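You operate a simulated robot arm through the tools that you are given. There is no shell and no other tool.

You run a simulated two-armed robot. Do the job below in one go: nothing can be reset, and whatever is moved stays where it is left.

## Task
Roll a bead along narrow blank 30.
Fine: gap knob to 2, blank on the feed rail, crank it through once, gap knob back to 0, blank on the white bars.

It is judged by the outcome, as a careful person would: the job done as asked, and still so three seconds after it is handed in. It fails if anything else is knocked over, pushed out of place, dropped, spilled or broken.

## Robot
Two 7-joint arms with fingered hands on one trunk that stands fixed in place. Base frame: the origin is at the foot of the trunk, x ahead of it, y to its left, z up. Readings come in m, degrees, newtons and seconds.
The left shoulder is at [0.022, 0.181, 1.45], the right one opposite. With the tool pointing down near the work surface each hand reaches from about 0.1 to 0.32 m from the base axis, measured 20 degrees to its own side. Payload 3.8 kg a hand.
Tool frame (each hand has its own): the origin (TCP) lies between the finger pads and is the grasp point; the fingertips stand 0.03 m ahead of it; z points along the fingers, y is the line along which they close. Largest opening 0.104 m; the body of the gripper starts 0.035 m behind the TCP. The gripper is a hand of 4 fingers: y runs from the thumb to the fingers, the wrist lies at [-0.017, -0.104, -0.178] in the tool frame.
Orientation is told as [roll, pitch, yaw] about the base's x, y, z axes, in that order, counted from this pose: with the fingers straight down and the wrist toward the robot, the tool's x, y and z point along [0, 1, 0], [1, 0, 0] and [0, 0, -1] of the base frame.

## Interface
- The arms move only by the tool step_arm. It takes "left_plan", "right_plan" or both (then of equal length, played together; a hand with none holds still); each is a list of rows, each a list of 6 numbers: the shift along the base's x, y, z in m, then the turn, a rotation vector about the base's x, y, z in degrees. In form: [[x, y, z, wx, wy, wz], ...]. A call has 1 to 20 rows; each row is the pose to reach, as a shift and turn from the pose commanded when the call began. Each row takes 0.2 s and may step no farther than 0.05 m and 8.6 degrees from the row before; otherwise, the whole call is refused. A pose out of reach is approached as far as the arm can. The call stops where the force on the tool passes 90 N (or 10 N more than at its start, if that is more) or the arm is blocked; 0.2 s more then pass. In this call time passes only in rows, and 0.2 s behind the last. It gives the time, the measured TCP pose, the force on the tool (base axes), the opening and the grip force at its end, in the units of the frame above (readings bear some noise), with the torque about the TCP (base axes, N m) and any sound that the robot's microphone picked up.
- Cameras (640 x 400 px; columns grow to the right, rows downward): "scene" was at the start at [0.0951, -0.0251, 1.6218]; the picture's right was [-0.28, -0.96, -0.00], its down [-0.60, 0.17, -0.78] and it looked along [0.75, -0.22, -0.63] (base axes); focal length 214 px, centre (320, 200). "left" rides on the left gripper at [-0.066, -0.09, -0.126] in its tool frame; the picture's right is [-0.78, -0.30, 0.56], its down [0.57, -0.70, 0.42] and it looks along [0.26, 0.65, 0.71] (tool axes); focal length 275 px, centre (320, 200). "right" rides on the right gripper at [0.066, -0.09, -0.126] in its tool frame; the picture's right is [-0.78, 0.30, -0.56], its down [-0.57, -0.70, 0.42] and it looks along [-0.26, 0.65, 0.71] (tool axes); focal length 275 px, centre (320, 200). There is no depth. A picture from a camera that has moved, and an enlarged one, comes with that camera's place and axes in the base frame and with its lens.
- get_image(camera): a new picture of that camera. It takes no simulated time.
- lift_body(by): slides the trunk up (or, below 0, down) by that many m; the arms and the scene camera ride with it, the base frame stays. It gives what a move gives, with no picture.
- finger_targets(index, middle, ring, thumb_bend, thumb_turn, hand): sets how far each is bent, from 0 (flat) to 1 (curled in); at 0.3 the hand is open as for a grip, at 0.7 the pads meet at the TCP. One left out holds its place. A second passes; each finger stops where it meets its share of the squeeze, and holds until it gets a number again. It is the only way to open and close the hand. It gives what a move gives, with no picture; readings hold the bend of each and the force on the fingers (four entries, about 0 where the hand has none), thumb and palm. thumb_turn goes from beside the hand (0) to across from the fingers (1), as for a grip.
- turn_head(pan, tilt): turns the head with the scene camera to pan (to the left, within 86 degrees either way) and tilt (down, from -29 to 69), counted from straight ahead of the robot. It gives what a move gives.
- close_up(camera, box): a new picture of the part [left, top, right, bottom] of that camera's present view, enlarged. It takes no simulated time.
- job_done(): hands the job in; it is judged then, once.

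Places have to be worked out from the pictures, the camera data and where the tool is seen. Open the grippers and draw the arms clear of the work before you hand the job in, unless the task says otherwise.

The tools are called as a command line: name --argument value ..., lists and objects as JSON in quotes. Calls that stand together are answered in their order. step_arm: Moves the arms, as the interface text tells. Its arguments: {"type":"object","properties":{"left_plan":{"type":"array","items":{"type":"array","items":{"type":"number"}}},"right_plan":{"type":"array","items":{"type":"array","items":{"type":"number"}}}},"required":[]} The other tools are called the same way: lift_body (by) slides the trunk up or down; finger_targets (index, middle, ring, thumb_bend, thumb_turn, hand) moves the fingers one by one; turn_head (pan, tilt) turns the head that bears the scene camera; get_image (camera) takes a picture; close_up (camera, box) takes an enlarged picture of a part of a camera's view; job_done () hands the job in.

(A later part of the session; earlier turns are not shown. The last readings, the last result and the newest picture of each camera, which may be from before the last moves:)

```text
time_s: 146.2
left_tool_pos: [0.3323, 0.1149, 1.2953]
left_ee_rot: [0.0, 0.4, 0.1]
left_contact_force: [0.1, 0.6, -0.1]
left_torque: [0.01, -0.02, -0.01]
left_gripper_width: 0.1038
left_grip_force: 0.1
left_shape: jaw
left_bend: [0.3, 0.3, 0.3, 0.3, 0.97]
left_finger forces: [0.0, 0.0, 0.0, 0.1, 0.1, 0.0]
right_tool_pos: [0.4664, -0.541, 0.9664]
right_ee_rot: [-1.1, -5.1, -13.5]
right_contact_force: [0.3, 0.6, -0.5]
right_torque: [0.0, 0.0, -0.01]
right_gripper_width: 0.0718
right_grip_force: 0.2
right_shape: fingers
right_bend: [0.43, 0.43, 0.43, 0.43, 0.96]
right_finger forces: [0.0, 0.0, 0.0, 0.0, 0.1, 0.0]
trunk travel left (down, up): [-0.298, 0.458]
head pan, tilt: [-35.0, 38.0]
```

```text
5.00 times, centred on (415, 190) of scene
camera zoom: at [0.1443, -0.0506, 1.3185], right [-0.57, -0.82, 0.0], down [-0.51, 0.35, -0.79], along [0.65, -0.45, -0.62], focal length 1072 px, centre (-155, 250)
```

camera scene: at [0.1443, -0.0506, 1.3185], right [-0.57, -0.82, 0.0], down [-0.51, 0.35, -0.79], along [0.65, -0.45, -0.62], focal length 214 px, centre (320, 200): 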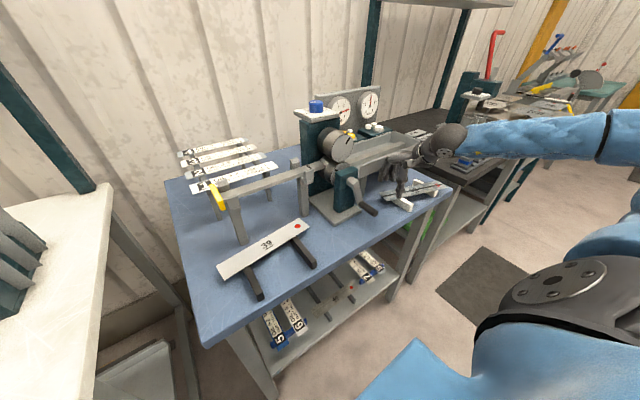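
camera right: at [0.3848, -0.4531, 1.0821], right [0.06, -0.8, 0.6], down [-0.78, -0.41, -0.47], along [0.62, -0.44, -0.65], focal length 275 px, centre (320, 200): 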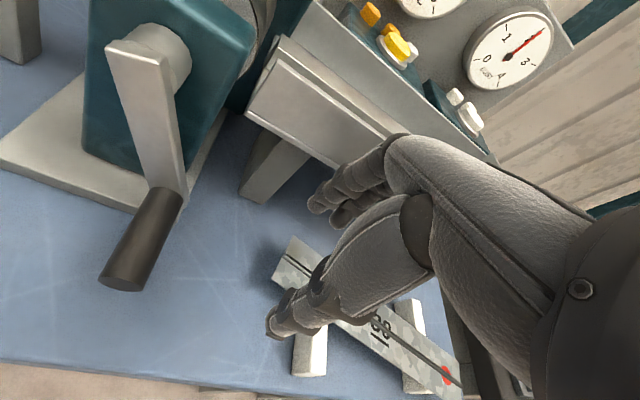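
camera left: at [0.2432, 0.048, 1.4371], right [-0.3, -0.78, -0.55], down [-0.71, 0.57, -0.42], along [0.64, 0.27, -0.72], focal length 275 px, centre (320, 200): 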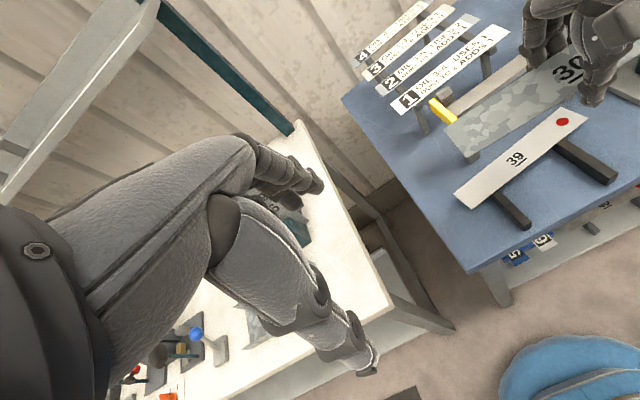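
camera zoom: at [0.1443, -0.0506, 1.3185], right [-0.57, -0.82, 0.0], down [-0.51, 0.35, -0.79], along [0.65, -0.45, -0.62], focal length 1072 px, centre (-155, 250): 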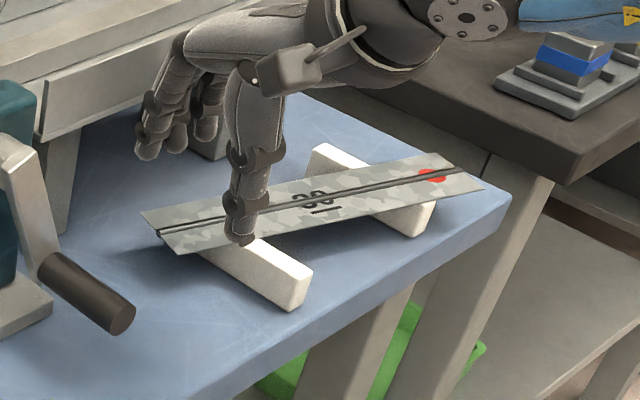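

The blank's centre is (0.460, -0.678), right in the middle of the bars, just rotated about 17°. I curl the thumb away, pitch the hand forward so the fingers can reach behind the left end without touching the tray.

finger_targets --hand "right" --index 0.42 --middle 0.42 --ring 0.42 --thumb_bend 1.0

step_arm --right_plan '[[-0.005, 0, 0.015, -1.6, -6.5, 0], [-0.01, 0, 0.03, -3.2, -13, 0], [-0.01, 0, 0.04, -4.8, -19.5, 0]]'

get_image --camera "right"

close_up --camera "scene" --box '[340, 120, 470, 230]'

```text
time_s: 147.2
left_tool_pos: [0.3326, 0.114, 1.2953]
left_ee_rot: [0.0, 0.5, 0.2]
left_contact_force: [1.1, 0.0, 0.4]
left_torque: [0.0, -0.01, 0.02]
left_gripper_width: 0.1034
left_grip_force: 0.2
left_shape: jaw
left_bend: [0.3, 0.3, 0.3, 0.3, 0.97]
left_finger forces: [0.0, 0.0, 0.0, 0.1, 0.1, 0.0]
right_tool_pos: [0.4666, -0.5429, 0.9654]
right_ee_rot: [-1.3, -4.9, -13.7]
right_contact_force: [0.4, -0.2, 0.7]
right_torque: [0.04, 0.01, 0.01]
right_gripper_width: 0.0197
right_grip_force: 0.0
right_shape: fingers
right_bend: [0.39, 0.42, 0.42, 0.95, 1.0]
right_finger forces: [0.0, 0.1, 0.0, 0.1, 0.0, 0.1]
trunk travel left (down, up): [-0.298, 0.458]
head pan, tilt: [-35.0, 38.0]
```

```text
time_s: 148.0
left_tool_pos: [0.3328, 0.1131, 1.295]
left_ee_rot: [0.0, 0.4, 0.2]
left_contact_force: [0.0, -0.2, 0.2]
left_torque: [0.03, 0.03, 0.01]
left_gripper_width: 0.1037
left_grip_force: 0.1
left_shape: jaw
left_bend: [0.3, 0.3, 0.3, 0.3, 0.97]
left_finger forces: [0.1, 0.0, 0.0, 0.0, 0.1, 0.0]
right_tool_pos: [0.4558, -0.5433, 1.0041]
right_ee_rot: [-1.5, -25.0, -13.7]
right_contact_force: [-0.3, -0.4, 0.6]
right_torque: [-0.02, 0.0, -0.02]
right_gripper_width: 0.0201
right_grip_force: 0.1
right_shape: fingers
right_bend: [0.39, 0.42, 0.42, 0.95, 1.0]
right_finger forces: [0.0, 0.0, 0.0, 0.1, 0.1, 0.1]
trunk travel left (down, up): [-0.298, 0.458]
head pan, tilt: [-35.0, 38.0]
```

```text
taken
camera right: at [0.3422, -0.4457, 1.0795], right [-0.15, -0.75, 0.65], down [-0.59, -0.46, -0.67], along [0.8, -0.48, -0.37], focal length 275 px, centre (320, 200)
```

right: 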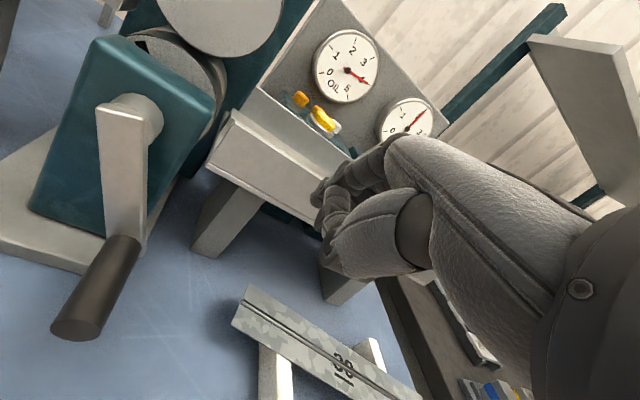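

```text
3.64 times, centred on (405, 175) of scene
camera zoom: at [0.1436, -0.0506, 1.3185], right [-0.57, -0.82, 0.0], down [-0.5, 0.35, -0.79], along [0.65, -0.45, -0.62], focal length 780 px, centre (11, 291)
```

zoom: 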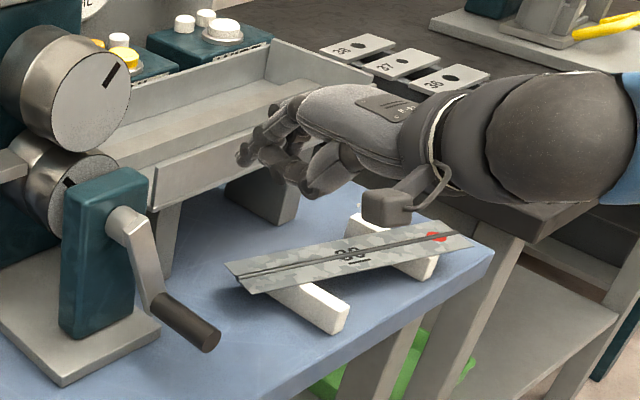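

With the hand yawed to about -32°, a thumb-and-index pinch at the blank's centre lines up with it as it lies; then turning the hand +17° squares it within the arm's yaw range. I rise, level the hand and yaw to -32° in free space.

step_arm --right_plan '[[-0.01, 0, 0.02, 1.6, 6.5, 0], [-0.015, -0.01, 0.04, 3.2, 13, 0], [-0.015, -0.02, 0.05, 4.8, 19.5, 0]]'

step_arm --right_plan '[[0.0, -0.03, 0, 0, 0, -6], [0.005, -0.06, 0, 0, 0, -12], [0.01, -0.085, 0, 0, 0, -18.3], [0.015, -0.105, 0, 0, 0, -18.3]]'

finger_targets --hand "right" --index 0.42 --middle 0.38 --ring 0.38 --thumb_bend 0.42 --thumb_turn 0.97

get_image --camera "right"

close_up --camera "scene" --box '[340, 120, 470, 230]'

```text
time_s: 148.8
left_tool_pos: [0.3322, 0.1138, 1.2954]
left_ee_rot: [-0.1, 0.6, 0.2]
left_contact_force: [-0.1, -0.8, 0.1]
left_torque: [0.02, -0.03, 0.03]
left_gripper_width: 0.1035
left_grip_force: 0.1
left_shape: jaw
left_bend: [0.3, 0.3, 0.3, 0.3, 0.97]
left_finger forces: [0.0, 0.0, 0.0, 0.0, 0.0, 0.0]
right_tool_pos: [0.4394, -0.5615, 1.0506]
right_ee_rot: [-1.8, -7.2, -13.8]
right_contact_force: [-1.3, 0.1, -0.8]
right_torque: [0.0, 0.03, 0.01]
right_gripper_width: 0.0201
right_grip_force: 0.0
right_shape: fingers
right_bend: [0.39, 0.42, 0.42, 0.95, 1.0]
right_finger forces: [0.0, 0.0, 0.0, 0.0, 0.0, 0.1]
right hand out of reach, approached as far as the arm can: row 3
trunk travel left (down, up): [-0.298, 0.458]
head pan, tilt: [-35.0, 38.0]
```

```text
time_s: 149.8
left_tool_pos: [0.3337, 0.1122, 1.2955]
left_ee_rot: [0.0, 0.5, 0.2]
left_contact_force: [-0.3, -0.1, 0.0]
left_torque: [0.02, 0.01, 0.0]
left_gripper_width: 0.1038
left_grip_force: 0.0
left_shape: jaw
left_bend: [0.3, 0.3, 0.3, 0.3, 0.97]
left_finger forces: [0.0, 0.0, 0.0, 0.0, 0.0, 0.0]
right_tool_pos: [0.4535, -0.6673, 1.0493]
right_ee_rot: [-1.4, -4.8, -31.8]
right_contact_force: [-0.2, -0.8, 0.6]
right_torque: [0.01, 0.0, -0.04]
right_gripper_width: 0.0199
right_grip_force: 0.1
right_shape: fingers
right_bend: [0.39, 0.42, 0.42, 0.95, 1.0]
right_finger forces: [0.0, 0.0, 0.0, 0.0, 0.0, 0.0]
trunk travel left (down, up): [-0.298, 0.458]
head pan, tilt: [-35.0, 38.0]
```

```text
time_s: 150.8
left_tool_pos: [0.3325, 0.114, 1.2947]
left_ee_rot: [0.1, 0.6, 0.2]
left_contact_force: [-0.6, -0.3, -0.5]
left_torque: [0.0, -0.01, 0.03]
left_gripper_width: 0.1038
left_grip_force: 0.1
left_shape: jaw
left_bend: [0.3, 0.3, 0.3, 0.3, 0.97]
left_finger forces: [0.1, 0.1, 0.1, 0.1, 0.0, 0.0]
right_tool_pos: [0.4546, -0.6659, 1.0493]
right_ee_rot: [-1.4, -4.9, -31.9]
right_contact_force: [0.0, -0.1, 0.9]
right_torque: [-0.02, -0.01, -0.01]
right_gripper_width: 0.0743
right_grip_force: 0.1
right_shape: fingers
right_bend: [0.42, 0.38, 0.38, 0.42, 0.96]
right_finger forces: [0.0, 0.0, 0.0, 0.0, 0.1, 0.1]
trunk travel left (down, up): [-0.298, 0.458]
head pan, tilt: [-35.0, 38.0]
```

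```text
taken
camera right: at [0.4059, -0.555, 1.1655], right [-0.19, -0.78, 0.6], down [-0.87, -0.14, -0.47], along [0.45, -0.61, -0.65], focal length 275 px, centre (320, 200)
```

right: 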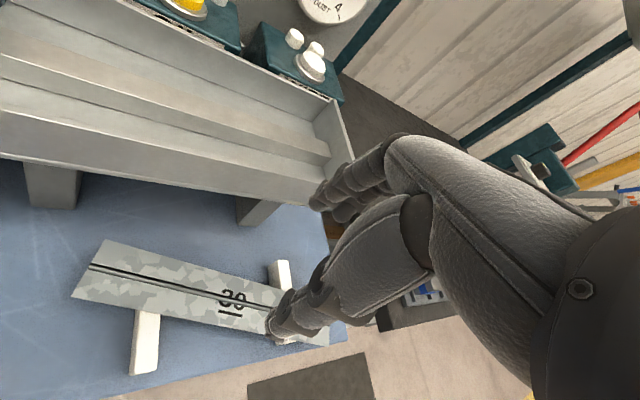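

```text
3.64 times, centred on (405, 175) of scene
camera zoom: at [0.1439, -0.0505, 1.3185], right [-0.57, -0.82, 0.0], down [-0.5, 0.35, -0.79], along [0.65, -0.45, -0.62], focal length 780 px, centre (11, 291)
```

zoom: 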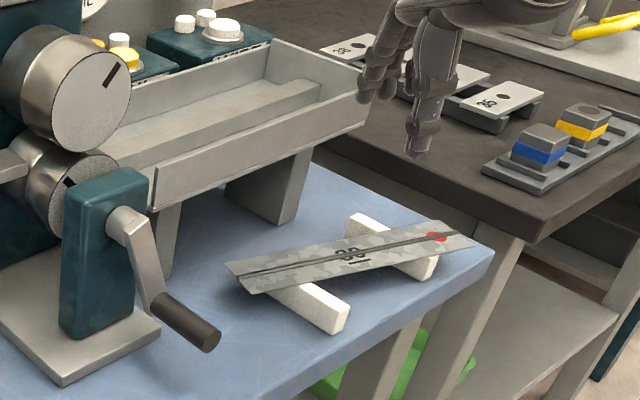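

The hand is over the blank's middle at yaw -32°. I lower toward it, centring thumb and index about the blank's centre.

step_arm --right_plan '[[0.001, -0.008, -0.04, 0, 0, 0], [0.0015, -0.016, -0.08, 0, 0, 0], [0.0015, -0.016, -0.11, 0, 0, 0]]'

get_image --camera "right"

close_up --camera "scene" --box '[350, 140, 470, 230]'

```text
time_s: 151.6
left_tool_pos: [0.334, 0.1132, 1.295]
left_ee_rot: [0.1, 0.6, 0.1]
left_contact_force: [0.7, -0.6, -0.5]
left_torque: [-0.01, 0.0, 0.01]
left_gripper_width: 0.1036
left_grip_force: 0.1
left_shape: jaw
left_bend: [0.3, 0.3, 0.3, 0.3, 0.97]
left_finger forces: [0.0, 0.1, 0.0, 0.1, 0.0, 0.1]
right_tool_pos: [0.4578, -0.6838, 0.9385]
right_ee_rot: [-1.3, -5.0, -31.9]
right_contact_force: [0.8, -0.4, -0.2]
right_torque: [0.0, 0.02, 0.02]
right_gripper_width: 0.074
right_grip_force: 0.1
right_shape: fingers
right_bend: [0.42, 0.38, 0.38, 0.42, 0.96]
right_finger forces: [0.1, 0.0, 0.1, 0.0, 0.1, 0.0]
trunk travel left (down, up): [-0.298, 0.458]
head pan, tilt: [-35.0, 38.0]
```

```text
taken
camera right: at [0.4093, -0.5723, 1.0541], right [-0.19, -0.78, 0.6], down [-0.87, -0.14, -0.47], along [0.45, -0.61, -0.65], focal length 275 px, centre (320, 200)
```

right: 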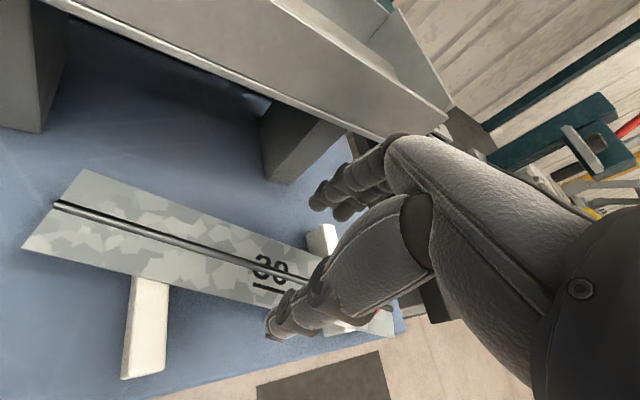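

```text
4.44 times, centred on (410, 185) of scene
camera zoom: at [0.1443, -0.0512, 1.3184], right [-0.57, -0.82, 0.0], down [-0.5, 0.35, -0.79], along [0.65, -0.45, -0.62], focal length 953 px, centre (-80, 267)
```

zoom: 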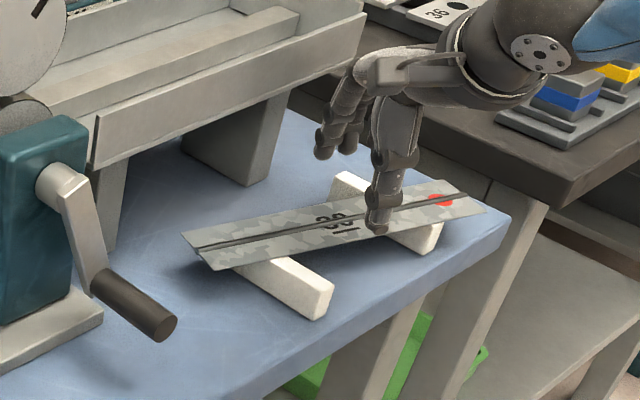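

The ring finger would come down on the second bar, so I shift 2 cm left along the blank before lowering.

step_arm --right_plan '[[0.002, 0.01, 0, 0, 0, 0], [0.004, 0.021, 0, 0, 0, 0], [0.004, 0.021, -0.02, 0, 0, 0], [0.004, 0.021, -0.035, 0, 0, 0], [0.004, 0.021, -0.043, 0, 0, 0]]'

get_image --camera "right"

close_up --camera "scene" --box '[350, 140, 470, 230]'

```text
time_s: 152.8
left_tool_pos: [0.3344, 0.1135, 1.2944]
left_ee_rot: [0.0, 0.5, 0.2]
left_contact_force: [0.1, -0.2, 1.4]
left_torque: [0.01, 0.01, -0.03]
left_gripper_width: 0.1034
left_grip_force: 0.1
left_shape: jaw
left_bend: [0.3, 0.3, 0.3, 0.3, 0.97]
left_finger forces: [0.0, 0.0, 0.0, 0.0, 0.0, 0.1]
right_tool_pos: [0.4597, -0.6638, 0.8957]
right_ee_rot: [-1.4, -4.8, -31.7]
right_contact_force: [0.0, -0.2, -1.0]
right_torque: [0.03, -0.04, 0.0]
right_gripper_width: 0.0744
right_grip_force: 0.1
right_shape: fingers
right_bend: [0.42, 0.38, 0.38, 0.42, 0.96]
right_finger forces: [0.1, 0.0, 0.0, 0.0, 0.0, 0.1]
trunk travel left (down, up): [-0.298, 0.458]
head pan, tilt: [-35.0, 38.0]
```

```text
taken
camera right: at [0.4106, -0.5518, 1.0116], right [-0.19, -0.78, 0.6], down [-0.87, -0.15, -0.47], along [0.45, -0.61, -0.65], focal length 275 px, centre (320, 200)
```

right: 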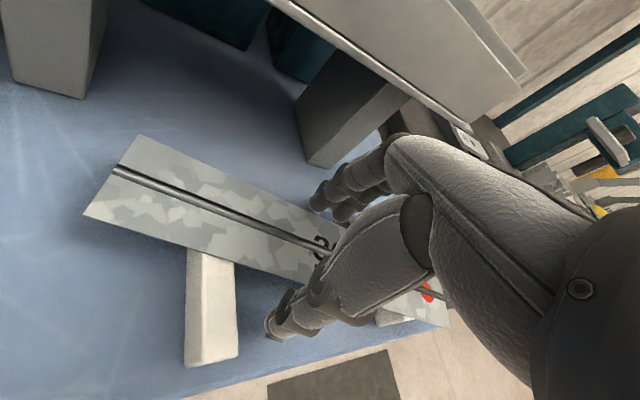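

```text
4.44 times, centred on (410, 185) of scene
camera zoom: at [0.144, -0.0508, 1.3184], right [-0.57, -0.82, 0.0], down [-0.5, 0.35, -0.79], along [0.65, -0.45, -0.62], focal length 953 px, centre (-80, 267)
```

zoom: 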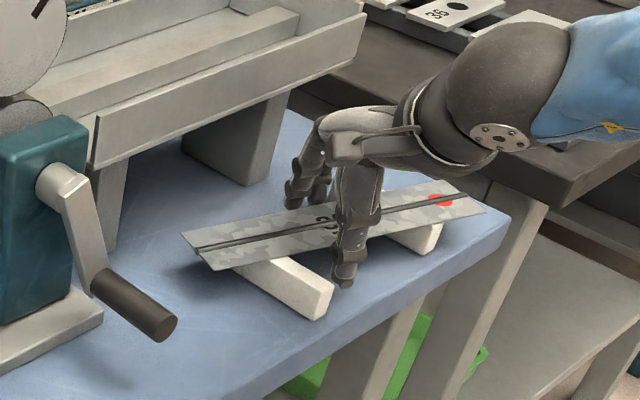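

Straddled without contact. I pinch lightly with thumb and index only.

finger_targets --hand "right" --index 0.56 --thumb_bend 0.57

get_image --camera "right"

close_up --camera "scene" --box '[350, 140, 470, 230]'

```text
time_s: 153.8
left_tool_pos: [0.3338, 0.1142, 1.2939]
left_ee_rot: [0.0, 0.3, 0.3]
left_contact_force: [-1.2, 0.5, 0.0]
left_torque: [0.01, -0.03, 0.0]
left_gripper_width: 0.1037
left_grip_force: 0.0
left_shape: jaw
left_bend: [0.3, 0.3, 0.3, 0.3, 0.97]
left_finger forces: [0.0, 0.0, 0.0, 0.1, 0.0, 0.1]
right_tool_pos: [0.4601, -0.6621, 0.8949]
right_ee_rot: [-1.3, -4.8, -31.8]
right_contact_force: [0.6, -0.2, 1.7]
right_torque: [-0.02, 0.01, 0.01]
right_gripper_width: 0.0463
right_grip_force: 3.1
right_shape: fingers
right_bend: [0.53, 0.38, 0.38, 0.53, 0.98]
right_finger forces: [2.8, 0.0, 0.1, 0.0, 2.9, 0.1]
trunk travel left (down, up): [-0.298, 0.458]
head pan, tilt: [-35.0, 38.0]
```

```text
taken
camera right: at [0.4106, -0.5517, 1.0117], right [-0.19, -0.78, 0.6], down [-0.87, -0.14, -0.47], along [0.45, -0.61, -0.65], focal length 275 px, centre (320, 200)
```

right: 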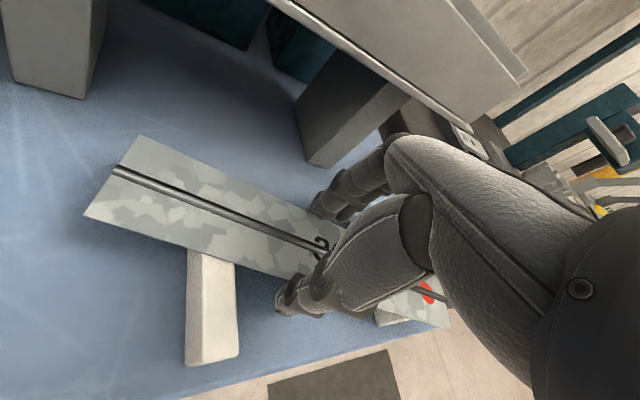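

```text
4.44 times, centred on (410, 185) of scene
camera zoom: at [0.144, -0.0506, 1.3184], right [-0.57, -0.82, 0.0], down [-0.5, 0.35, -0.79], along [0.65, -0.45, -0.62], focal length 953 px, centre (-80, 267)
```

zoom: 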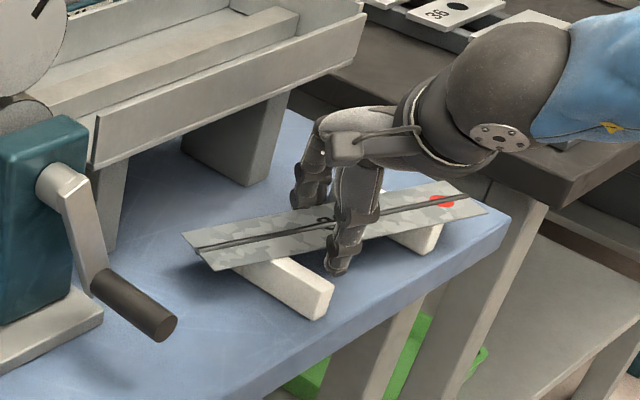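

Pinched without disturbing it. I now rotate the hand +17° in small rows to square the blank on the bars.

step_arm --right_plan '[[0, 0, 0, 0, 0, 4.5], [0, 0, 0, 0, 0, 9], [0, 0, 0, 0, 0, 13.5], [0, 0, 0, 0, 0, 17.5]]'

get_image --camera "right"

close_up --camera "scene" --box '[350, 140, 470, 230]'

```text
time_s: 154.8
left_tool_pos: [0.3329, 0.1129, 1.2956]
left_ee_rot: [0.0, 0.4, 0.2]
left_contact_force: [-1.2, 0.7, 0.4]
left_torque: [-0.01, 0.01, 0.0]
left_gripper_width: 0.1034
left_grip_force: 0.2
left_shape: jaw
left_bend: [0.3, 0.3, 0.3, 0.3, 0.97]
left_finger forces: [0.0, 0.1, 0.0, 0.1, 0.0, 0.0]
right_tool_pos: [0.4601, -0.6633, 0.8956]
right_ee_rot: [-1.3, -4.8, -14.3]
right_contact_force: [-0.6, 1.3, 0.4]
right_torque: [-0.01, 0.01, 0.0]
right_gripper_width: 0.0461
right_grip_force: 2.6
right_shape: fingers
right_bend: [0.53, 0.38, 0.38, 0.53, 0.98]
right_finger forces: [2.8, 0.0, 0.0, 0.0, 2.8, 0.0]
trunk travel left (down, up): [-0.298, 0.458]
head pan, tilt: [-35.0, 38.0]
```

```text
taken
camera right: at [0.3797, -0.572, 1.0121], right [0.05, -0.8, 0.6], down [-0.79, -0.4, -0.47], along [0.61, -0.45, -0.65], focal length 275 px, centre (320, 200)
```

right: 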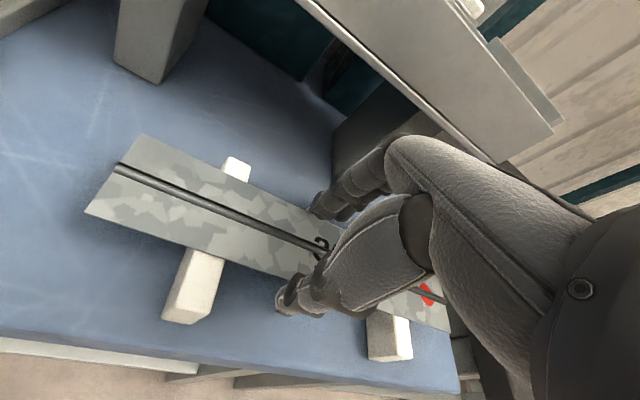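

```text
4.44 times, centred on (410, 185) of scene
camera zoom: at [0.1439, -0.0509, 1.3184], right [-0.57, -0.82, 0.0], down [-0.5, 0.35, -0.79], along [0.65, -0.45, -0.62], focal length 953 px, centre (-80, 267)
```

zoom: 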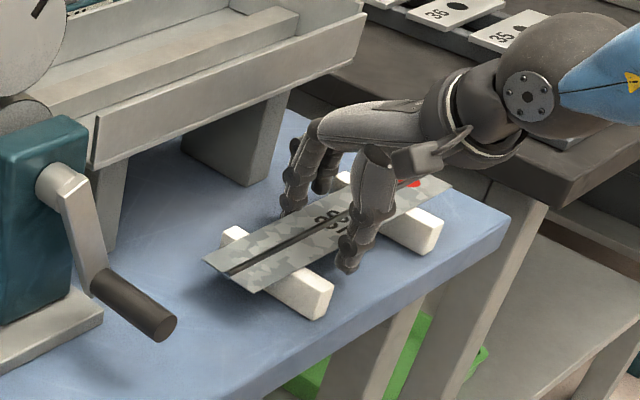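

The blank now lies square across both white bars. I release the pinch and lift straight up.

finger_targets --hand "right" --index 0.42 --thumb_bend 0.42

step_arm --right_plan '[[0, 0, 0.02, 0, 0, 0], [0, 0, 0.05, 0, 0, 0], [-0.01, 0, 0.09, 0, 0, 0], [-0.02, 0, 0.13, 0, 0, 0]]'

get_image --camera "right"

close_up --camera "scene" --box '[350, 140, 470, 230]'

```text
time_s: 155.8
left_tool_pos: [0.3334, 0.1133, 1.2956]
left_ee_rot: [0.0, 0.5, 0.1]
left_contact_force: [0.1, -0.3, 0.6]
left_torque: [-0.01, 0.0, 0.02]
left_gripper_width: 0.1036
left_grip_force: 0.1
left_shape: jaw
left_bend: [0.3, 0.3, 0.3, 0.3, 0.97]
left_finger forces: [0.0, 0.0, 0.0, 0.0, 0.0, 0.1]
right_tool_pos: [0.4601, -0.663, 0.8974]
right_ee_rot: [-1.5, -4.9, -14.4]
right_contact_force: [-0.1, 0.0, 0.7]
right_torque: [-0.01, -0.01, -0.04]
right_gripper_width: 0.0738
right_grip_force: 0.1
right_shape: fingers
right_bend: [0.42, 0.38, 0.38, 0.42, 0.96]
right_finger forces: [0.0, 0.0, 0.0, 0.1, 0.1, 0.0]
trunk travel left (down, up): [-0.298, 0.458]
head pan, tilt: [-35.0, 38.0]
```

```text
time_s: 156.8
left_tool_pos: [0.3343, 0.1121, 1.2943]
left_ee_rot: [0.1, 0.5, 0.2]
left_contact_force: [0.8, -1.1, -0.1]
left_torque: [0.04, 0.02, 0.02]
left_gripper_width: 0.1037
left_grip_force: 0.0
left_shape: jaw
left_bend: [0.3, 0.3, 0.3, 0.3, 0.97]
left_finger forces: [0.0, 0.0, 0.0, 0.0, 0.1, 0.1]
right_tool_pos: [0.4397, -0.6651, 1.0202]
right_ee_rot: [-1.7, -3.8, -14.4]
right_contact_force: [2.2, -0.6, 7.2]
right_torque: [0.02, 0.25, 0.02]
right_gripper_width: 0.0746
right_grip_force: 0.0
right_shape: fingers
right_bend: [0.42, 0.38, 0.38, 0.42, 0.96]
right_finger forces: [0.1, 0.0, 0.1, 0.0, 0.0, 0.0]
trunk travel left (down, up): [-0.298, 0.458]
head pan, tilt: [-35.0, 38.0]
```

```text
taken
camera right: at [0.3625, -0.573, 1.1371], right [0.06, -0.8, 0.6], down [-0.8, -0.4, -0.45], along [0.6, -0.45, -0.66], focal length 275 px, centre (320, 200)
```

right: 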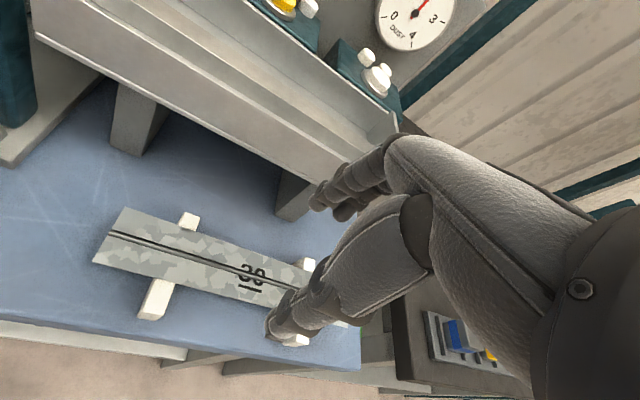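

```text
4.44 times, centred on (410, 185) of scene
camera zoom: at [0.1456, -0.0529, 1.3181], right [-0.57, -0.82, 0.0], down [-0.51, 0.35, -0.79], along [0.64, -0.45, -0.62], focal length 953 px, centre (-80, 267)
```

zoom: 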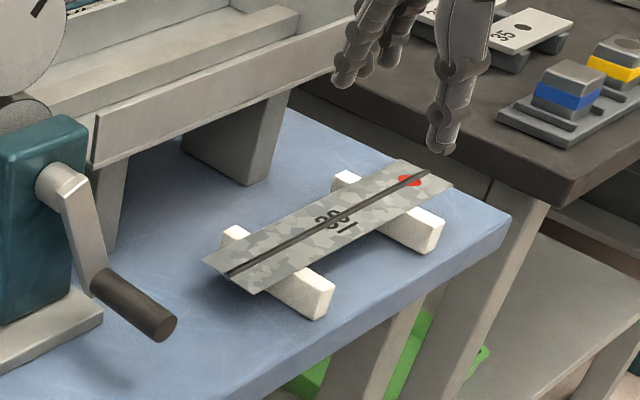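

Blank 30 rests square across both bars. A residual 7 N upward reading makes me check that the arm isn't touching anything.

get_image --camera "scene"

close_up --camera "scene" --box '[380, 90, 600, 230]'

```text
taken
camera scene: at [0.1456, -0.0529, 1.3181], right [-0.57, -0.82, 0.0], down [-0.51, 0.35, -0.79], along [0.64, -0.45, -0.62], focal length 214 px, centre (320, 200)
```

scene: 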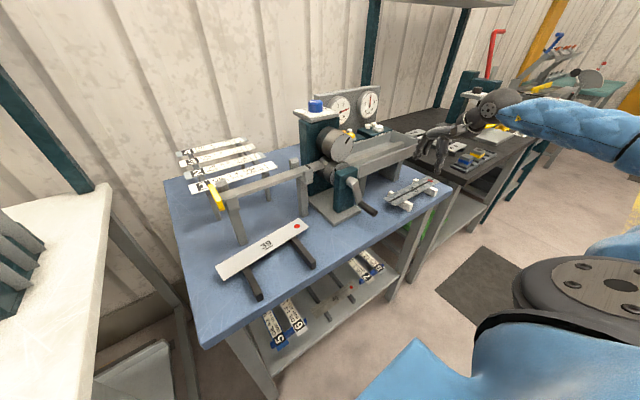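

```text
2.86 times, centred on (490, 160) of scene
camera zoom: at [0.1456, -0.0529, 1.3181], right [-0.57, -0.82, 0.0], down [-0.51, 0.35, -0.79], along [0.64, -0.45, -0.62], focal length 613 px, centre (-166, 314)
```

zoom: 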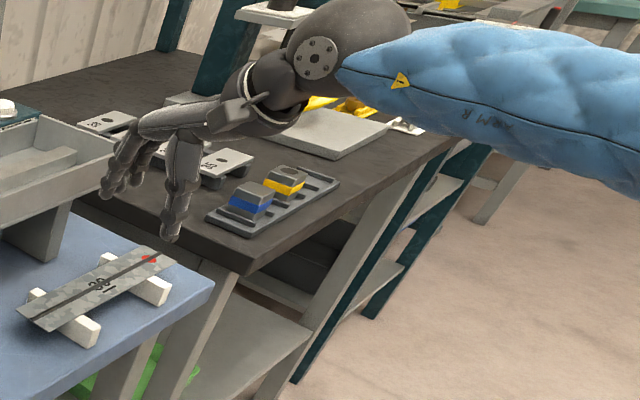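

Nothing is touched. Now I restore blank 39, whose red-dot end was pushed back about 3 cm. First I carry the hand up and back in front of the bench.

step_arm --right_plan '[[-0.01, 0.01, 0.04, 0, 0, 2], [-0.02, 0.03, 0.075, 0, 0, 4], [-0.03, 0.06, 0.1, 0, 0, 6], [-0.04, 0.1, 0.11, 0, 0, 8], [-0.045, 0.145, 0.12, 0, 0, 10], [-0.05, 0.19, 0.12, 0, 0, 12], [-0.05, 0.235, 0.12, 0, 0, 14], [-0.05, 0.28, 0.12, 0, 0, 14], [-0.05, 0.325, 0.12, 0, 0, 14], [-0.05, 0.37, 0.12, 0, 0, 14], [-0.05, 0.41, 0.12, 0, 0, 14]]'

turn_head --pan -18 --tilt 40

get_image --camera "scene"

get_image --camera "right"

```text
time_s: 159.2
left_tool_pos: [0.3333, 0.1152, 1.2964]
left_ee_rot: [-0.1, 0.5, 0.2]
left_contact_force: [0.5, 0.2, -0.2]
left_torque: [-0.02, -0.01, -0.02]
left_gripper_width: 0.1037
left_grip_force: 0.0
left_shape: jaw
left_bend: [0.3, 0.3, 0.3, 0.3, 0.97]
left_finger forces: [0.0, 0.1, 0.0, 0.0, 0.0, 0.0]
right_tool_pos: [0.39, -0.2523, 1.1467]
right_ee_rot: [-1.2, -4.9, -0.4]
right_contact_force: [-0.1, 0.8, -0.6]
right_torque: [-0.02, 0.01, 0.04]
right_gripper_width: 0.0745
right_grip_force: 0.1
right_shape: fingers
right_bend: [0.42, 0.38, 0.38, 0.42, 0.96]
right_finger forces: [0.0, 0.0, 0.0, 0.0, 0.0, 0.0]
right hand out of reach, approached as far as the arm can: row 1, 2
trunk travel left (down, up): [-0.298, 0.458]
head pan, tilt: [-35.0, 38.0]
```

```text
time_s: 160.0
left_tool_pos: [0.3331, 0.1151, 1.2946]
left_ee_rot: [0.0, 0.4, 0.2]
left_contact_force: [-0.6, 0.9, -0.4]
left_torque: [0.04, 0.0, 0.04]
left_gripper_width: 0.1037
left_grip_force: 0.0
left_shape: jaw
left_bend: [0.3, 0.3, 0.3, 0.3, 0.97]
left_finger forces: [0.0, 0.0, 0.0, 0.0, 0.0, 0.0]
right_tool_pos: [0.3909, -0.2532, 1.1479]
right_ee_rot: [-1.5, -4.9, -0.4]
right_contact_force: [0.2, 0.5, -0.7]
right_torque: [-0.01, 0.0, 0.03]
right_gripper_width: 0.0743
right_grip_force: 0.0
right_shape: fingers
right_bend: [0.42, 0.38, 0.38, 0.42, 0.96]
right_finger forces: [0.1, 0.1, 0.0, 0.0, 0.0, 0.0]
trunk travel left (down, up): [-0.298, 0.458]
head pan, tilt: [-18.0, 40.0]
```

```text
taken
camera scene: at [0.1541, -0.0271, 1.3155], right [-0.31, -0.95, 0.0], down [-0.61, 0.2, -0.77], along [0.73, -0.24, -0.64], focal length 214 px, centre (320, 200)
```

scene: 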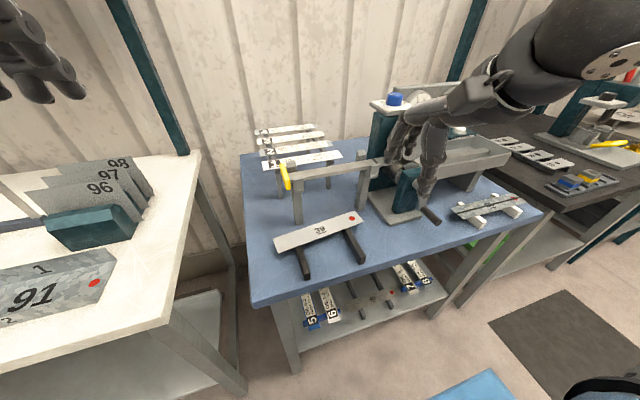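

```text
taken
camera right: at [0.2909, -0.185, 1.2632], right [0.24, -0.76, 0.6], down [-0.67, -0.58, -0.47], along [0.7, -0.29, -0.65], focal length 275 px, centre (320, 200)
```

right: 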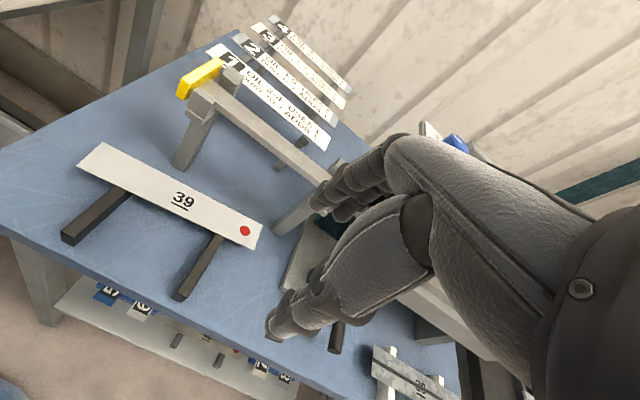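

Hand is back in front. I shape it as a hook: thumb turned aside, fingers flexed, and pitch it forward about 45° in free space.

finger_targets --hand "right" --index 0.62 --middle 0.62 --ring 0.62 --thumb_bend 0.1 --thumb_turn 0.0

step_arm --right_plan '[[0, 0, 0, 0, -8, 0], [0, 0, 0, 0, -16, 0], [0, 0, 0, 0, -24, 0], [0, 0, 0, 0, -32, 0], [0, 0, 0, 0, -40, 0]]'

get_image --camera "scene"

get_image --camera "right"

```text
time_s: 161.0
left_tool_pos: [0.3321, 0.1143, 1.2949]
left_ee_rot: [0.0, 0.5, 0.3]
left_contact_force: [0.5, -0.7, -0.2]
left_torque: [-0.01, -0.01, 0.0]
left_gripper_width: 0.1036
left_grip_force: 0.0
left_shape: jaw
left_bend: [0.3, 0.3, 0.3, 0.3, 0.97]
left_finger forces: [0.1, 0.0, 0.1, 0.1, 0.0, 0.0]
right_tool_pos: [0.391, -0.2547, 1.1474]
right_ee_rot: [-1.4, -4.9, -0.4]
right_contact_force: [-0.2, 0.5, 0.4]
right_torque: [0.03, -0.01, 0.01]
right_gripper_width: 0.1347
right_grip_force: 0.1
right_shape: fingers
right_bend: [0.62, 0.62, 0.62, 0.1, 0.0]
right_finger forces: [0.0, 0.0, 0.0, 0.0, 0.0, 0.0]
trunk travel left (down, up): [-0.298, 0.458]
head pan, tilt: [-18.0, 40.0]
```

```text
time_s: 162.2
left_tool_pos: [0.3343, 0.1133, 1.2953]
left_ee_rot: [0.1, 0.5, 0.2]
left_contact_force: [0.5, 0.3, -0.7]
left_torque: [-0.01, 0.02, 0.01]
left_gripper_width: 0.104
left_grip_force: 0.0
left_shape: jaw
left_bend: [0.3, 0.3, 0.3, 0.3, 0.97]
left_finger forces: [0.0, 0.1, 0.0, 0.0, 0.1, 0.0]
right_tool_pos: [0.489, -0.2724, 1.205]
right_ee_rot: [-0.9, -44.9, -0.6]
right_contact_force: [-0.1, -0.3, 0.1]
right_torque: [-0.02, 0.01, 0.0]
right_gripper_width: 0.1346
right_grip_force: 0.0
right_shape: fingers
right_bend: [0.62, 0.62, 0.62, 0.1, 0.0]
right_finger forces: [0.0, 0.0, 0.0, 0.1, 0.0, 0.0]
right hand out of reach, approached as far as the arm can: row 1, 2, 3, 4, 5
trunk travel left (down, up): [-0.298, 0.458]
head pan, tilt: [-18.0, 40.0]
```

```text
taken
camera scene: at [0.1547, -0.0282, 1.3153], right [-0.31, -0.95, 0.0], down [-0.61, 0.2, -0.77], along [0.73, -0.24, -0.64], focal length 214 px, centre (320, 200)
```

scene: 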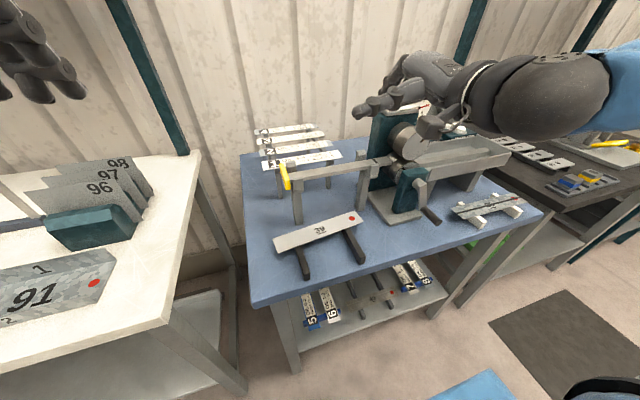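

```text
taken
camera right: at [0.3389, -0.2039, 1.2311], right [-0.2, -0.77, 0.61], down [-0.21, -0.58, -0.79], along [0.96, -0.29, -0.05], focal length 275 px, centre (320, 200)
```

right: 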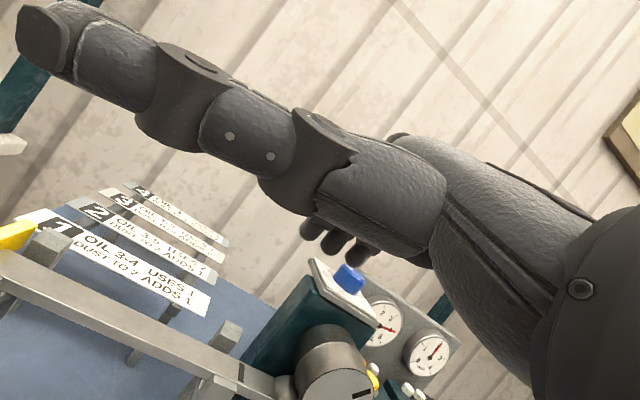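

The hook shape is set (the arm shifted to x 0.489). I move left to y≈-0.225 and descend in front of the rail to just above blank 39's level.

step_arm --right_plan '[[0, 0.02, -0.03, 0, 0, 0], [0, 0.04, -0.065, 0, 0, 0], [0, 0.047, -0.105, 0, 0, 0], [0, 0.047, -0.15, 0, 0, 0], [0, 0.047, -0.195, 0, 0, 0], [0, 0.047, -0.235, 0, 0, 0]]'

get_image --camera "scene"

get_image --camera "right"

close_up --camera "scene" --box '[260, 140, 440, 280]'

```text
time_s: 163.6
left_tool_pos: [0.3344, 0.1129, 1.2939]
left_ee_rot: [0.0, 0.5, 0.0]
left_contact_force: [0.5, 0.7, -0.5]
left_torque: [0.03, 0.01, 0.0]
left_gripper_width: 0.1036
left_grip_force: 0.1
left_shape: jaw
left_bend: [0.3, 0.3, 0.3, 0.3, 0.97]
left_finger forces: [0.1, 0.0, 0.0, 0.0, 0.0, 0.1]
right_tool_pos: [0.5174, -0.2197, 1.1096]
right_ee_rot: [-1.3, -43.4, -0.1]
right_contact_force: [-0.2, 0.1, -0.3]
right_torque: [0.0, 0.0, -0.02]
right_gripper_width: 0.1348
right_grip_force: 0.1
right_shape: fingers
right_bend: [0.62, 0.62, 0.62, 0.1, 0.0]
right_finger forces: [0.0, 0.0, 0.0, 0.0, 0.0, 0.1]
right hand out of reach, approached as far as the arm can: row 1, 2, 3, 4, 5, 6
trunk travel left (down, up): [-0.298, 0.458]
head pan, tilt: [-18.0, 40.0]
```

```text
taken
camera scene: at [0.1552, -0.0278, 1.3152], right [-0.31, -0.95, 0.0], down [-0.61, 0.2, -0.77], along [0.73, -0.24, -0.64], focal length 214 px, centre (320, 200)
```

scene: 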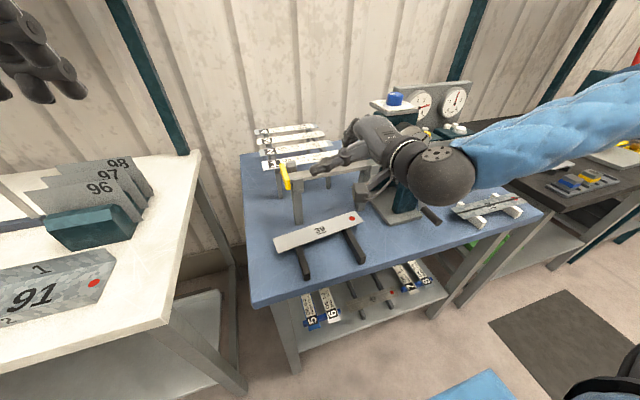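

```text
taken
camera right: at [0.3664, -0.1511, 1.1393], right [-0.18, -0.76, 0.62], down [-0.23, -0.58, -0.78], along [0.96, -0.28, -0.07], focal length 275 px, centre (320, 200)
```

right: 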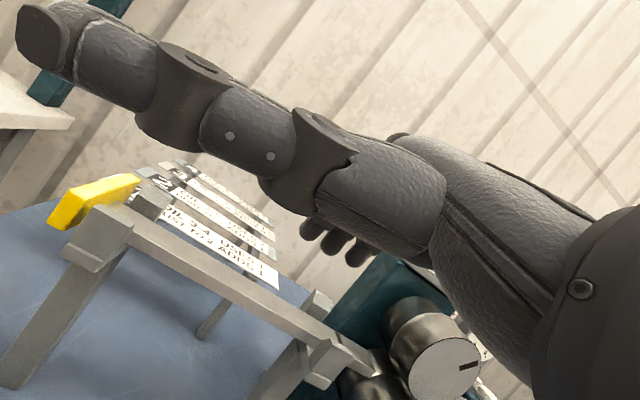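

```text
2.86 times, centred on (350, 210) of scene
camera zoom: at [0.1552, -0.0278, 1.3152], right [-0.31, -0.95, 0.0], down [-0.61, 0.2, -0.77], along [0.73, -0.24, -0.64], focal length 613 px, centre (234, 171)
```

zoom: 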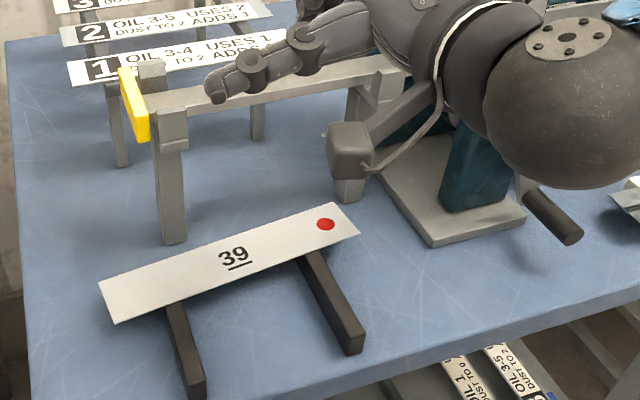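

The hook pose can't reach down there. Instead I use an almost upright hand (pitch about -13°) with thumb folded, slipping the fingertips just behind 39's far edge in front of the rail. First I back up and re-orient.

step_arm --right_plan '[[-0.01, 0, 0.03, 0, 0, 0], [-0.02, 0, 0.06, 0, 4, 0], [-0.03, 0, 0.08, 0, 11, 0], [-0.035, 0, 0.08, 0, 18, 0], [-0.04, 0, 0.08, 0, 25, 0], [-0.04, 0, 0.08, 0, 30, 0]]'

finger_targets --hand "right" --index 0.42 --middle 0.42 --ring 0.42 --thumb_bend 1.0 --thumb_turn 1.0

get_image --camera "right"

close_up --camera "scene" --box '[260, 90, 440, 280]'

```text
time_s: 165.0
left_tool_pos: [0.3338, 0.1145, 1.2959]
left_ee_rot: [0.0, 0.4, 0.2]
left_contact_force: [0.2, -0.3, -0.2]
left_torque: [-0.02, -0.02, -0.06]
left_gripper_width: 0.1037
left_grip_force: 0.0
left_shape: jaw
left_bend: [0.3, 0.3, 0.3, 0.3, 0.97]
left_finger forces: [0.0, 0.1, 0.1, 0.0, 0.0, 0.0]
right_tool_pos: [0.4786, -0.2183, 1.1879]
right_ee_rot: [-1.3, -14.8, -0.3]
right_contact_force: [0.4, 0.4, -0.1]
right_torque: [-0.02, 0.02, 0.03]
right_gripper_width: 0.1347
right_grip_force: 0.1
right_shape: fingers
right_bend: [0.62, 0.62, 0.62, 0.1, 0.0]
right_finger forces: [0.0, 0.1, 0.0, 0.0, 0.1, 0.1]
right hand out of reach, approached as far as the arm can: row 1
trunk travel left (down, up): [-0.298, 0.458]
head pan, tilt: [-18.0, 40.0]
```

```text
time_s: 166.0
left_tool_pos: [0.3325, 0.114, 1.2945]
left_ee_rot: [0.0, 0.5, 0.2]
left_contact_force: [0.7, -0.2, -0.4]
left_torque: [0.02, 0.0, 0.01]
left_gripper_width: 0.1037
left_grip_force: 0.1
left_shape: jaw
left_bend: [0.3, 0.3, 0.3, 0.3, 0.97]
left_finger forces: [0.0, 0.0, 0.0, 0.0, 0.1, 0.0]
right_tool_pos: [0.4792, -0.2181, 1.187]
right_ee_rot: [-1.4, -14.9, -0.4]
right_contact_force: [0.5, 0.2, -0.5]
right_torque: [0.02, -0.02, -0.01]
right_gripper_width: 0.0213
right_grip_force: 0.1
right_shape: fingers
right_bend: [0.38, 0.42, 0.42, 0.96, 1.0]
right_finger forces: [0.0, 0.0, 0.1, 0.0, 0.0, 0.0]
trunk travel left (down, up): [-0.298, 0.458]
head pan, tilt: [-18.0, 40.0]
```

```text
taken
camera right: at [0.3604, -0.1496, 1.2841], right [0.13, -0.76, 0.63], down [-0.58, -0.58, -0.58], along [0.81, -0.29, -0.52], focal length 275 px, centre (320, 200)
```

right: 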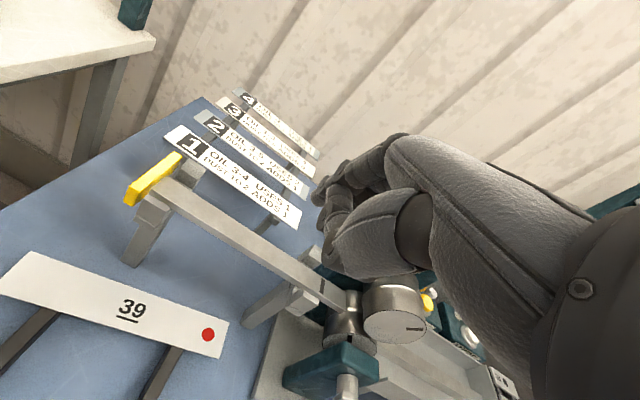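

```text
2.11 times, centred on (350, 185) of scene
camera zoom: at [0.1541, -0.0273, 1.3155], right [-0.31, -0.95, 0.0], down [-0.61, 0.2, -0.77], along [0.73, -0.24, -0.64], focal length 452 px, centre (257, 232)
```

zoom: 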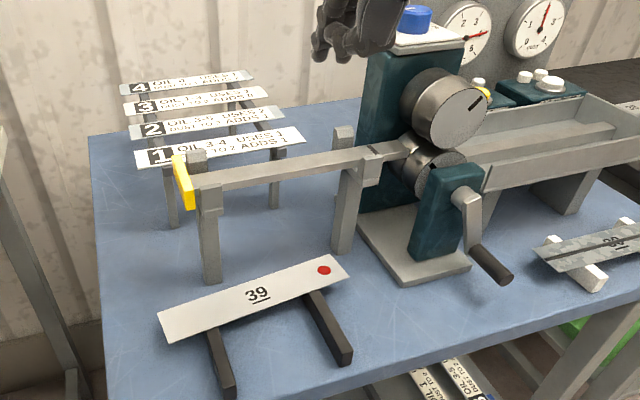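

Clear view of 39 and the rail. I descend in front of the rail with the fingertips at x≈0.56, stopping about 2 cm above blank 39.

step_arm --right_plan '[[0.01, 0.0, -0.04, 0, 0, 0], [0.02, 0.001, -0.085, 0, 0, 0], [0.028, 0.002, -0.13, 0, 0, 0], [0.033, 0.003, -0.175, 0, 0, 0], [0.033, 0.003, -0.22, 0, 0, 0], [0.033, 0.003, -0.262, 0, 0, 0]]'

get_image --camera "right"

close_up --camera "scene" --box '[260, 150, 400, 270]'

get_image --camera "left"

```text
time_s: 167.4
left_tool_pos: [0.3332, 0.1133, 1.2943]
left_ee_rot: [0.0, 0.5, 0.2]
left_contact_force: [0.8, -0.1, 0.7]
left_torque: [-0.03, 0.03, 0.01]
left_gripper_width: 0.1036
left_grip_force: 0.0
left_shape: jaw
left_bend: [0.3, 0.3, 0.3, 0.3, 0.97]
left_finger forces: [0.0, 0.0, 0.1, 0.1, 0.0, 0.0]
right_tool_pos: [0.5135, -0.215, 0.9244]
right_ee_rot: [-1.2, -14.8, -0.4]
right_contact_force: [0.3, 0.0, -0.6]
right_torque: [0.0, 0.01, -0.05]
right_gripper_width: 0.0215
right_grip_force: 0.1
right_shape: fingers
right_bend: [0.38, 0.42, 0.42, 0.96, 1.0]
right_finger forces: [0.0, 0.0, 0.0, 0.0, 0.0, 0.0]
trunk travel left (down, up): [-0.298, 0.458]
head pan, tilt: [-18.0, 40.0]
```

```text
taken
camera right: at [0.3952, -0.1457, 1.0201], right [0.13, -0.76, 0.63], down [-0.58, -0.58, -0.58], along [0.81, -0.29, -0.52], focal length 275 px, centre (320, 200)
```

right: 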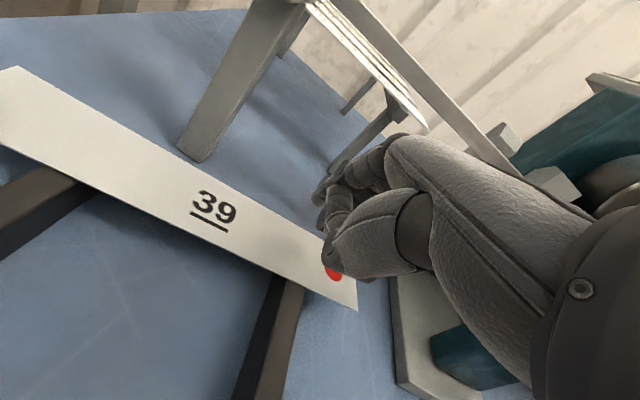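

```text
3.33 times, centred on (330, 210) of scene
camera zoom: at [0.1549, -0.0274, 1.3153], right [-0.31, -0.95, 0.0], down [-0.61, 0.2, -0.77], along [0.73, -0.24, -0.64], focal length 715 px, centre (287, 167)
```

zoom: 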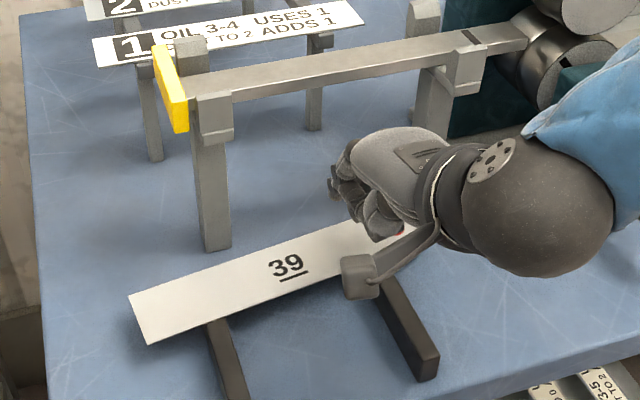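

```text
taken
camera left: at [0.2449, 0.0475, 1.4216], right [-0.3, -0.78, -0.55], down [-0.71, 0.57, -0.42], along [0.64, 0.27, -0.72], focal length 275 px, centre (320, 200)
```

left: 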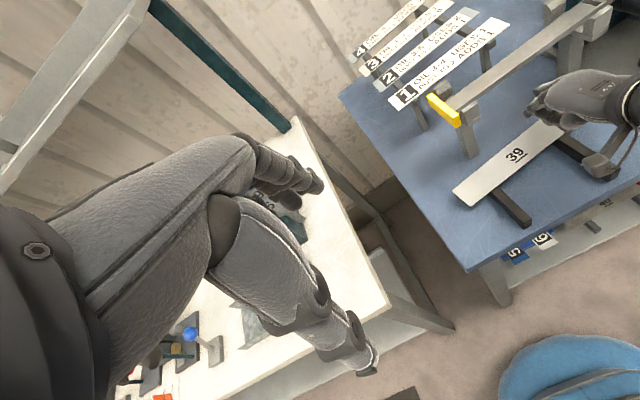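

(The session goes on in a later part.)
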